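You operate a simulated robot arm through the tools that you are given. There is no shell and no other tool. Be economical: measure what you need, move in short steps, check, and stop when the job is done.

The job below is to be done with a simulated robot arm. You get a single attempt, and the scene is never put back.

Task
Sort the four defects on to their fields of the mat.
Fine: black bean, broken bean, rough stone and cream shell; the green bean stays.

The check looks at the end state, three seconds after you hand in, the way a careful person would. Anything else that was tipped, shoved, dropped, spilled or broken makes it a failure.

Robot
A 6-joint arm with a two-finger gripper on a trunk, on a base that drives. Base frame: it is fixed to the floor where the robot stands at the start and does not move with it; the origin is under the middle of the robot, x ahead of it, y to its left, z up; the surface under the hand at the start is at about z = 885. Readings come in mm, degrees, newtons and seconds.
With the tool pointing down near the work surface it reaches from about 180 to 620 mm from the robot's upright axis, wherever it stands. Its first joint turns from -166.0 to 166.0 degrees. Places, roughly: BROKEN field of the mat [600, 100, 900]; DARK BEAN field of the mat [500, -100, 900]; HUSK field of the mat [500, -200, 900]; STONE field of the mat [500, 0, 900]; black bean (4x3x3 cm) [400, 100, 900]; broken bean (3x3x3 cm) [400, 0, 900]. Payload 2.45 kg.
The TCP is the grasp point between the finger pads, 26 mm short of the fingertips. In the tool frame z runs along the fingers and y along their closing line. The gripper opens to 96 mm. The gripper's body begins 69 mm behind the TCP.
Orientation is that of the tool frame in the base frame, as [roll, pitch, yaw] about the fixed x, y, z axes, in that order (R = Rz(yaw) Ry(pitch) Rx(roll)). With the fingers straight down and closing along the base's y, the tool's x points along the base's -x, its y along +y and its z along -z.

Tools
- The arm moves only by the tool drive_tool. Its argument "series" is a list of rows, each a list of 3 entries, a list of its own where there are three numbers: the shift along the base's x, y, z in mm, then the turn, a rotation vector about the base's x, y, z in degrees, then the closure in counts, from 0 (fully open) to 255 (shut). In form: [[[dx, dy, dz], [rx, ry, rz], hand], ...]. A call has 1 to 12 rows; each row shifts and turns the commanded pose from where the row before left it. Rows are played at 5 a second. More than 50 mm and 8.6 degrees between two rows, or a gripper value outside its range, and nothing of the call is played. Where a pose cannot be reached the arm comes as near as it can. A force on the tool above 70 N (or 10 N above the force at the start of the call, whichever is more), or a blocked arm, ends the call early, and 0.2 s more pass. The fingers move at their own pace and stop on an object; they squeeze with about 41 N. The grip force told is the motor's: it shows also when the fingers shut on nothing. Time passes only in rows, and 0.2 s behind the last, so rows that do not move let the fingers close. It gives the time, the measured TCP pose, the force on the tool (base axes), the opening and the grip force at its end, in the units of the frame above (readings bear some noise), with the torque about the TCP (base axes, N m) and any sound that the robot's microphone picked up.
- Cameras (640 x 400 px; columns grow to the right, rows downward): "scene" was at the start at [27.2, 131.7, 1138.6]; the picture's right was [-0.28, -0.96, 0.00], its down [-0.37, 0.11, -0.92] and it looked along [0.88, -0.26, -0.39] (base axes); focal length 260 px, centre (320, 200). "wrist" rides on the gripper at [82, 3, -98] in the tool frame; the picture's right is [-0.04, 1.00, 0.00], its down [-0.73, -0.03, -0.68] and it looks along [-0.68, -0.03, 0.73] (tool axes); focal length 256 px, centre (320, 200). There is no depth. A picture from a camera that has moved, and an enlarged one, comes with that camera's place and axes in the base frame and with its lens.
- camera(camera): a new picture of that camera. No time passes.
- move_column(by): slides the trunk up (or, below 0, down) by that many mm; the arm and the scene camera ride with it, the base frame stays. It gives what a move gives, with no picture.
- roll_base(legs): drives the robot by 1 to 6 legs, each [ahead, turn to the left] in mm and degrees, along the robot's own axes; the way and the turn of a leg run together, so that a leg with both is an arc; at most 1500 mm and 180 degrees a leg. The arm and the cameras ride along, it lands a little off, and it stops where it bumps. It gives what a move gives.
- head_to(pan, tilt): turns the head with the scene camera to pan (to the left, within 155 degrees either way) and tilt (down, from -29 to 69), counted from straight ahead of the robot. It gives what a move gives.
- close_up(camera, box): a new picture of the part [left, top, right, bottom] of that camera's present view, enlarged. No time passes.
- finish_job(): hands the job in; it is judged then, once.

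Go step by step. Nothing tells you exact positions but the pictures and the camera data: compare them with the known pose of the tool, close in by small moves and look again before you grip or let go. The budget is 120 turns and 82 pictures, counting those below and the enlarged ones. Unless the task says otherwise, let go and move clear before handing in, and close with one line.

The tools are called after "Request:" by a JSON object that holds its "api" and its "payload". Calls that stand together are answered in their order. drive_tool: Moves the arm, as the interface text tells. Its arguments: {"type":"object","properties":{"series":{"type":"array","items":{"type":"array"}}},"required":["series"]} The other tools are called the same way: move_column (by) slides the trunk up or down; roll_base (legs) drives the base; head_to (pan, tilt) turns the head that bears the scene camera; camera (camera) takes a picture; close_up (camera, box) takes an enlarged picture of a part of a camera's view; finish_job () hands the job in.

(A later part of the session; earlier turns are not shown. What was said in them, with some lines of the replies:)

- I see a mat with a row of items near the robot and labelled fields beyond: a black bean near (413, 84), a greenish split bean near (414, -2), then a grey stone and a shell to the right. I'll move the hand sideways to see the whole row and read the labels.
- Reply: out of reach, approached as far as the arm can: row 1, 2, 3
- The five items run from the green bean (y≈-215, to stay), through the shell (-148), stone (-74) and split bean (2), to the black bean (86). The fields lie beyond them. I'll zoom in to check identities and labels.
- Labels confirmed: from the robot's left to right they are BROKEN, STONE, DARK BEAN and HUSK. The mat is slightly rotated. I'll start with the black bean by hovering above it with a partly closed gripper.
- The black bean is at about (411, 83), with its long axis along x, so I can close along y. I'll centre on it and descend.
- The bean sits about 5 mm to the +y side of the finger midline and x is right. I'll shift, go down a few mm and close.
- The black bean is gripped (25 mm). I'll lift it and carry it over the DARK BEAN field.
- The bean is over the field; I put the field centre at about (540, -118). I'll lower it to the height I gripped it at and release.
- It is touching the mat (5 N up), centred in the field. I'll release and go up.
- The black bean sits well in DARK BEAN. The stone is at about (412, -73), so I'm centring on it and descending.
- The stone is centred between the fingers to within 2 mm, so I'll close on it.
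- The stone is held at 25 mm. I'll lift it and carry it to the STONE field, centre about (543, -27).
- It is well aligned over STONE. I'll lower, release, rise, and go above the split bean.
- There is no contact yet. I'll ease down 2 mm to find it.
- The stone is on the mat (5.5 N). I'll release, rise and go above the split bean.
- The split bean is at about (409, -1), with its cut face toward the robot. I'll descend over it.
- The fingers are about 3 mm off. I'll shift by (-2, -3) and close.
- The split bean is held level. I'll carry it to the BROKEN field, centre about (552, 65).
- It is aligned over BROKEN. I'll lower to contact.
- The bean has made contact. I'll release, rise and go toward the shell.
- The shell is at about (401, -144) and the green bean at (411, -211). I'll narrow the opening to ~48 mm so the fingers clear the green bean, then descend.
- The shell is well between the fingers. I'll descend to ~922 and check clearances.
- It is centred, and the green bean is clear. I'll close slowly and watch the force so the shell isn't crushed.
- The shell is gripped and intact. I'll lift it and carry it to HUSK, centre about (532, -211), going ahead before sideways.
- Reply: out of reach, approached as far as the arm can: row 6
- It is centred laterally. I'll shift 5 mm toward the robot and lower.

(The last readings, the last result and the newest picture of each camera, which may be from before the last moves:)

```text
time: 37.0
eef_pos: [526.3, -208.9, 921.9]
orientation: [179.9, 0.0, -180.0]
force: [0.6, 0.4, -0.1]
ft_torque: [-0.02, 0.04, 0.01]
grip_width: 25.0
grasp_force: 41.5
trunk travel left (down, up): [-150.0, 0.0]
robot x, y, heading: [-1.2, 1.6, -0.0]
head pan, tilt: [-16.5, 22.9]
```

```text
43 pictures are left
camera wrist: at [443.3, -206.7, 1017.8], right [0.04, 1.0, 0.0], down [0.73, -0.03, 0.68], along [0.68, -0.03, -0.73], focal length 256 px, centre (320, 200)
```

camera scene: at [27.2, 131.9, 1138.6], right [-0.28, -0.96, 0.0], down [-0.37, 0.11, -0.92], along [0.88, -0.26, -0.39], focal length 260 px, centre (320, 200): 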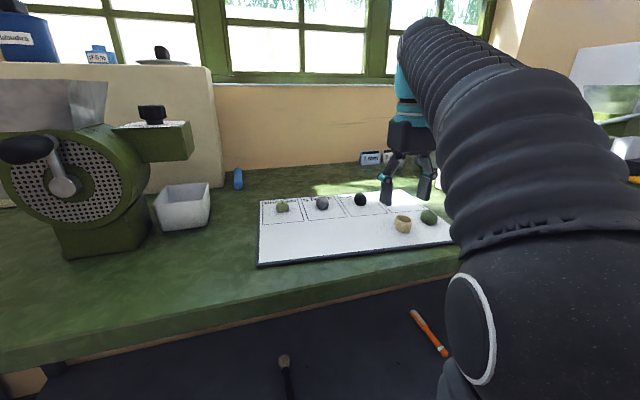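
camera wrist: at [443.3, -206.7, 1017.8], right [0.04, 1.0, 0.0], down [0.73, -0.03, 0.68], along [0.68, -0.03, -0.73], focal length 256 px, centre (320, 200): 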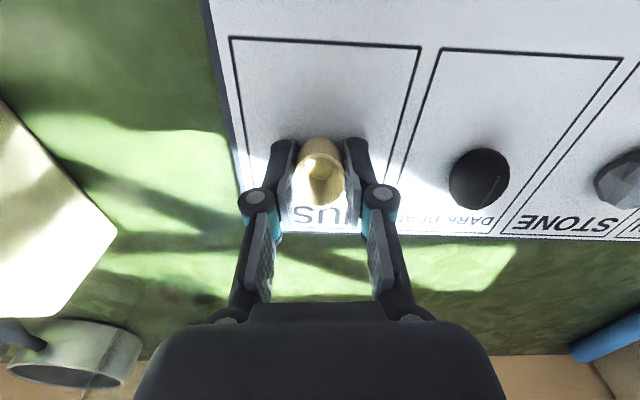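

Placement looks good inside HUSK. I'll ease down to contact.

Request:
{"api": "drive_tool", "payload": {"series": [[[0, 0, -1], [0, 0, 0], 195], [[0, 0, -0.5], [0, 0, 0], 195], [[0, 0, 0], [0, 0, 0], 195]]}}

```text
time: 37.8
eef_pos: [526.0, -208.8, 920.5]
orientation: [-180.0, 0.0, 179.9]
force: [3.5, -0.5, 8.7]
ft_torque: [0.03, -0.1, 0.01]
grip_width: 24.9
grasp_force: 41.5
trunk travel left (down, up): [-150.0, 0.0]
robot x, y, heading: [-1.5, 0.7, -0.1]
head pan, tilt: [-16.5, 22.9]
```

There is contact (9 N). I'll release gently, rise, and move back for an overview.

Request:
{"api": "drive_tool", "payload": {"series": [[[0, 0, 0.5], [0, 0, 0], 185], [[0, 0, 0], [0, 0, 0], 170], [[0, 0, 0], [0, 0, 0], 140], [[0, 0, 0], [0, 0, 0], 110], [[0, 0, 0], [0, 0, 0], 110], [[0, 0, 20], [0, 0, 0], 110], [[0, 0, 35], [0, 0, 0], 110], [[-35, 20, 0], [0, 0, 0], 110], [[-35, 30, 0], [0, 0, 0], 110], [[-35, 35, 5], [0, 0, 0], 110], [[-20, 40, 10], [0, 0, 0], 110], [[0, 0, 0], [0, 0, 0], 110]]}}

Request:
{"api": "camera", "payload": {"camera": "wrist"}}

Request:
{"api": "close_up", "payload": {"camera": "scene", "box": [240, 160, 460, 280]}}

```text
time: 40.4
eef_pos: [397.2, -82.7, 986.9]
orientation: [180.0, 0.0, 180.0]
force: [0.1, 0.9, 0.4]
ft_torque: [-0.02, 0.01, 0.01]
grip_width: 54.8
grasp_force: 0.1
out of reach, approached as far as the arm can: row 7
trunk travel left (down, up): [-150.0, 0.0]
robot x, y, heading: [0.3, -5.6, -0.2]
head pan, tilt: [-16.5, 22.9]
```

```text
42 pictures are left
camera wrist: at [314.7, -79.8, 1084.7], right [0.04, 1.0, 0.0], down [0.73, -0.03, 0.68], along [0.68, -0.03, -0.73], focal length 256 px, centre (320, 200)
```

wrist: 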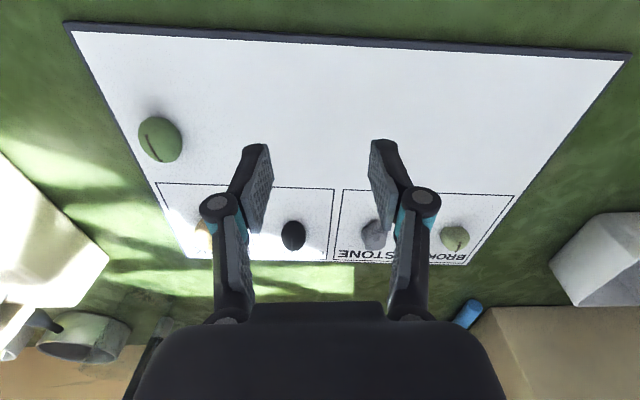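

```text
2.91 times, centred on (350, 220) of scene
camera zoom: at [27.2, 131.6, 1138.6], right [-0.28, -0.96, 0.0], down [-0.37, 0.11, -0.92], along [0.88, -0.26, -0.39], focal length 756 px, centre (233, 142)
```

zoom: 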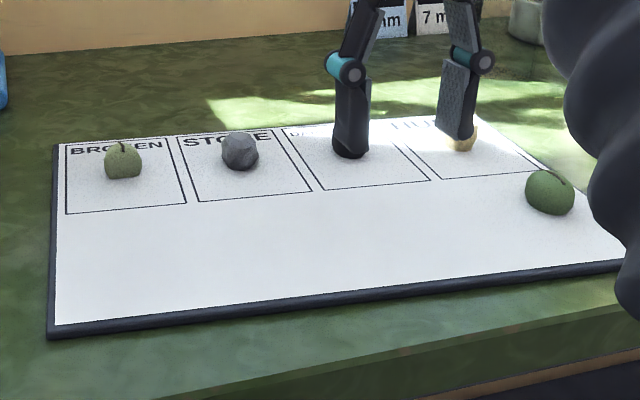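

Three items are clearly in place, but the shell is partly hidden. I'll move the hand aside for one last check of it.

Request:
{"api": "drive_tool", "payload": {"series": [[[0, 40, 0], [0, 0, 0], 110], [[0, 45, 0], [0, 0, 0], 110], [[0, 45, 0], [0, 0, 0], 110], [[0, 45, 0], [0, 0, 0], 110], [[0, 0, 0], [0, 0, 0], 110]]}}

Request:
{"api": "camera", "payload": {"camera": "scene"}}

Request:
{"api": "close_up", "payload": {"camera": "wrist", "box": [0, 100, 320, 300]}}

```text
time: 41.6
eef_pos: [400.3, 93.5, 987.7]
orientation: [180.0, 0.0, 179.9]
force: [0.6, 0.3, -0.4]
ft_torque: [0.02, -0.03, 0.02]
grip_width: 54.5
grasp_force: 0.1
trunk travel left (down, up): [-150.0, 0.0]
robot x, y, heading: [-2.9, 1.8, -0.0]
head pan, tilt: [-16.5, 22.9]
```

```text
40 pictures are left
camera scene: at [27.1, 131.7, 1138.6], right [-0.28, -0.96, 0.0], down [-0.37, 0.11, -0.92], along [0.88, -0.26, -0.39], focal length 260 px, centre (320, 200)
```

scene: 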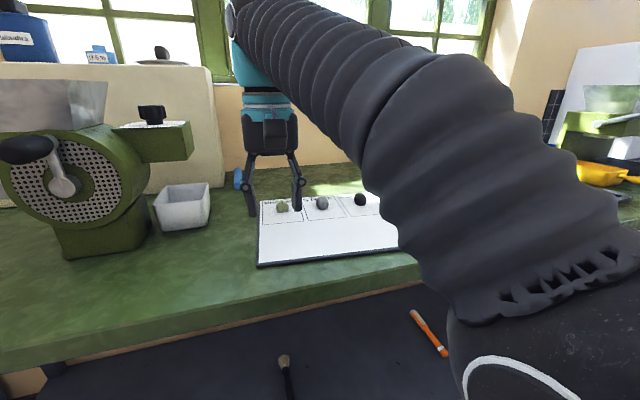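

```text
2.00 times, centred on (160, 200) of wrist
camera zoom: at [316.8, 97.1, 1084.4], right [0.04, 1.0, 0.0], down [0.73, -0.03, 0.68], along [0.68, -0.03, -0.73], focal length 512 px, centre (640, 200)
```

zoom: 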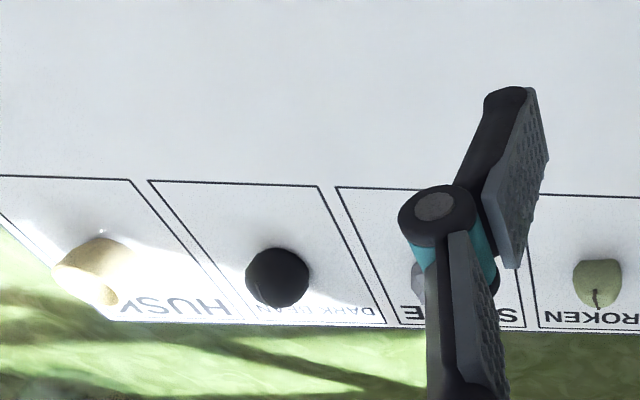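

From here the shell seems close to the HUSK border and may have shifted or tipped. I'll look at it from nearer.

Request:
{"api": "drive_tool", "payload": {"series": [[[0, -45, 0], [0, 0, 0], 110], [[0, -45, 0], [0, 0, 0], 110], [[0, -45, 0], [0, 0, 0], 110], [[0, -45, 0], [0, 0, 0], 110], [[10, -45, 0], [0, 0, 0], 60], [[10, -40, 0], [0, 0, 0], 20], [[10, -20, -10], [0, 0, 0], 0], [[0, 0, 0], [0, 0, 0], 0]]}}

Request:
{"api": "camera", "payload": {"camera": "wrist"}}

Request:
{"api": "close_up", "payload": {"camera": "wrist", "box": [200, 120, 440, 270]}}

Request:
{"api": "camera", "payload": {"camera": "scene"}}

```text
time: 43.4
eef_pos: [427.7, -191.7, 978.5]
orientation: [-180.0, 0.0, 179.9]
force: [0.0, -0.3, 0.4]
ft_torque: [0.02, 0.03, 0.0]
grip_width: 96.1
grasp_force: 0.1
trunk travel left (down, up): [-150.0, 0.0]
robot x, y, heading: [1.8, -1.2, 0.1]
head pan, tilt: [-16.5, 22.9]
```

```text
38 pictures are left
camera wrist: at [345.4, -188.9, 1075.4], right [0.04, 1.0, 0.0], down [0.73, -0.03, 0.68], along [0.68, -0.03, -0.73], focal length 256 px, centre (320, 200)
```

wrist: 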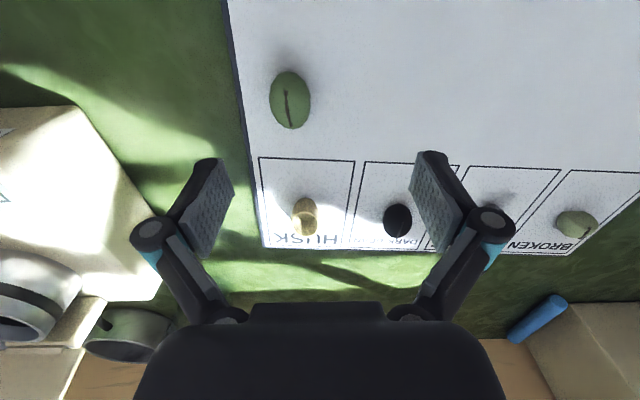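

```text
2.67 times, centred on (320, 195) of wrist
camera zoom: at [345.4, -188.9, 1075.4], right [0.04, 1.0, 0.0], down [0.73, -0.03, 0.68], along [0.68, -0.03, -0.73], focal length 683 px, centre (320, 213)
```

zoom: 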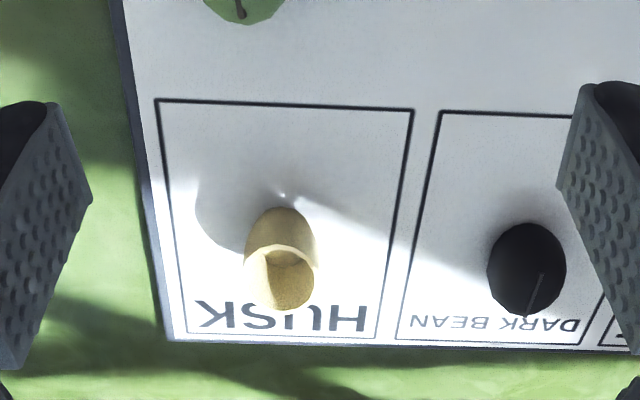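

```text
36 pictures are left
camera scene: at [27.1, 131.6, 1138.6], right [-0.28, -0.96, 0.0], down [-0.37, 0.11, -0.92], along [0.88, -0.26, -0.39], focal length 260 px, centre (320, 200)
```

scene: 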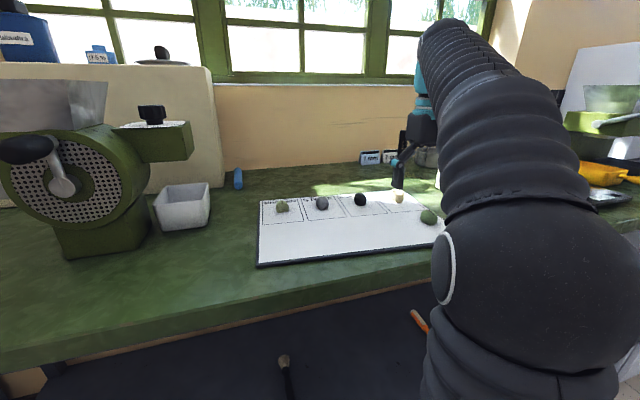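

The shell stands upright, centred in HUSK. The other three defects are in their fields, the green bean is unmoved and the hand is clear, so I'm handing in.

Request:
{"api": "finish_job", "payload": {}}

```text
The job is handed in.
```

The black bean, broken bean, stone and shell each sit in their own field of the mat, and the green bean is where it was.
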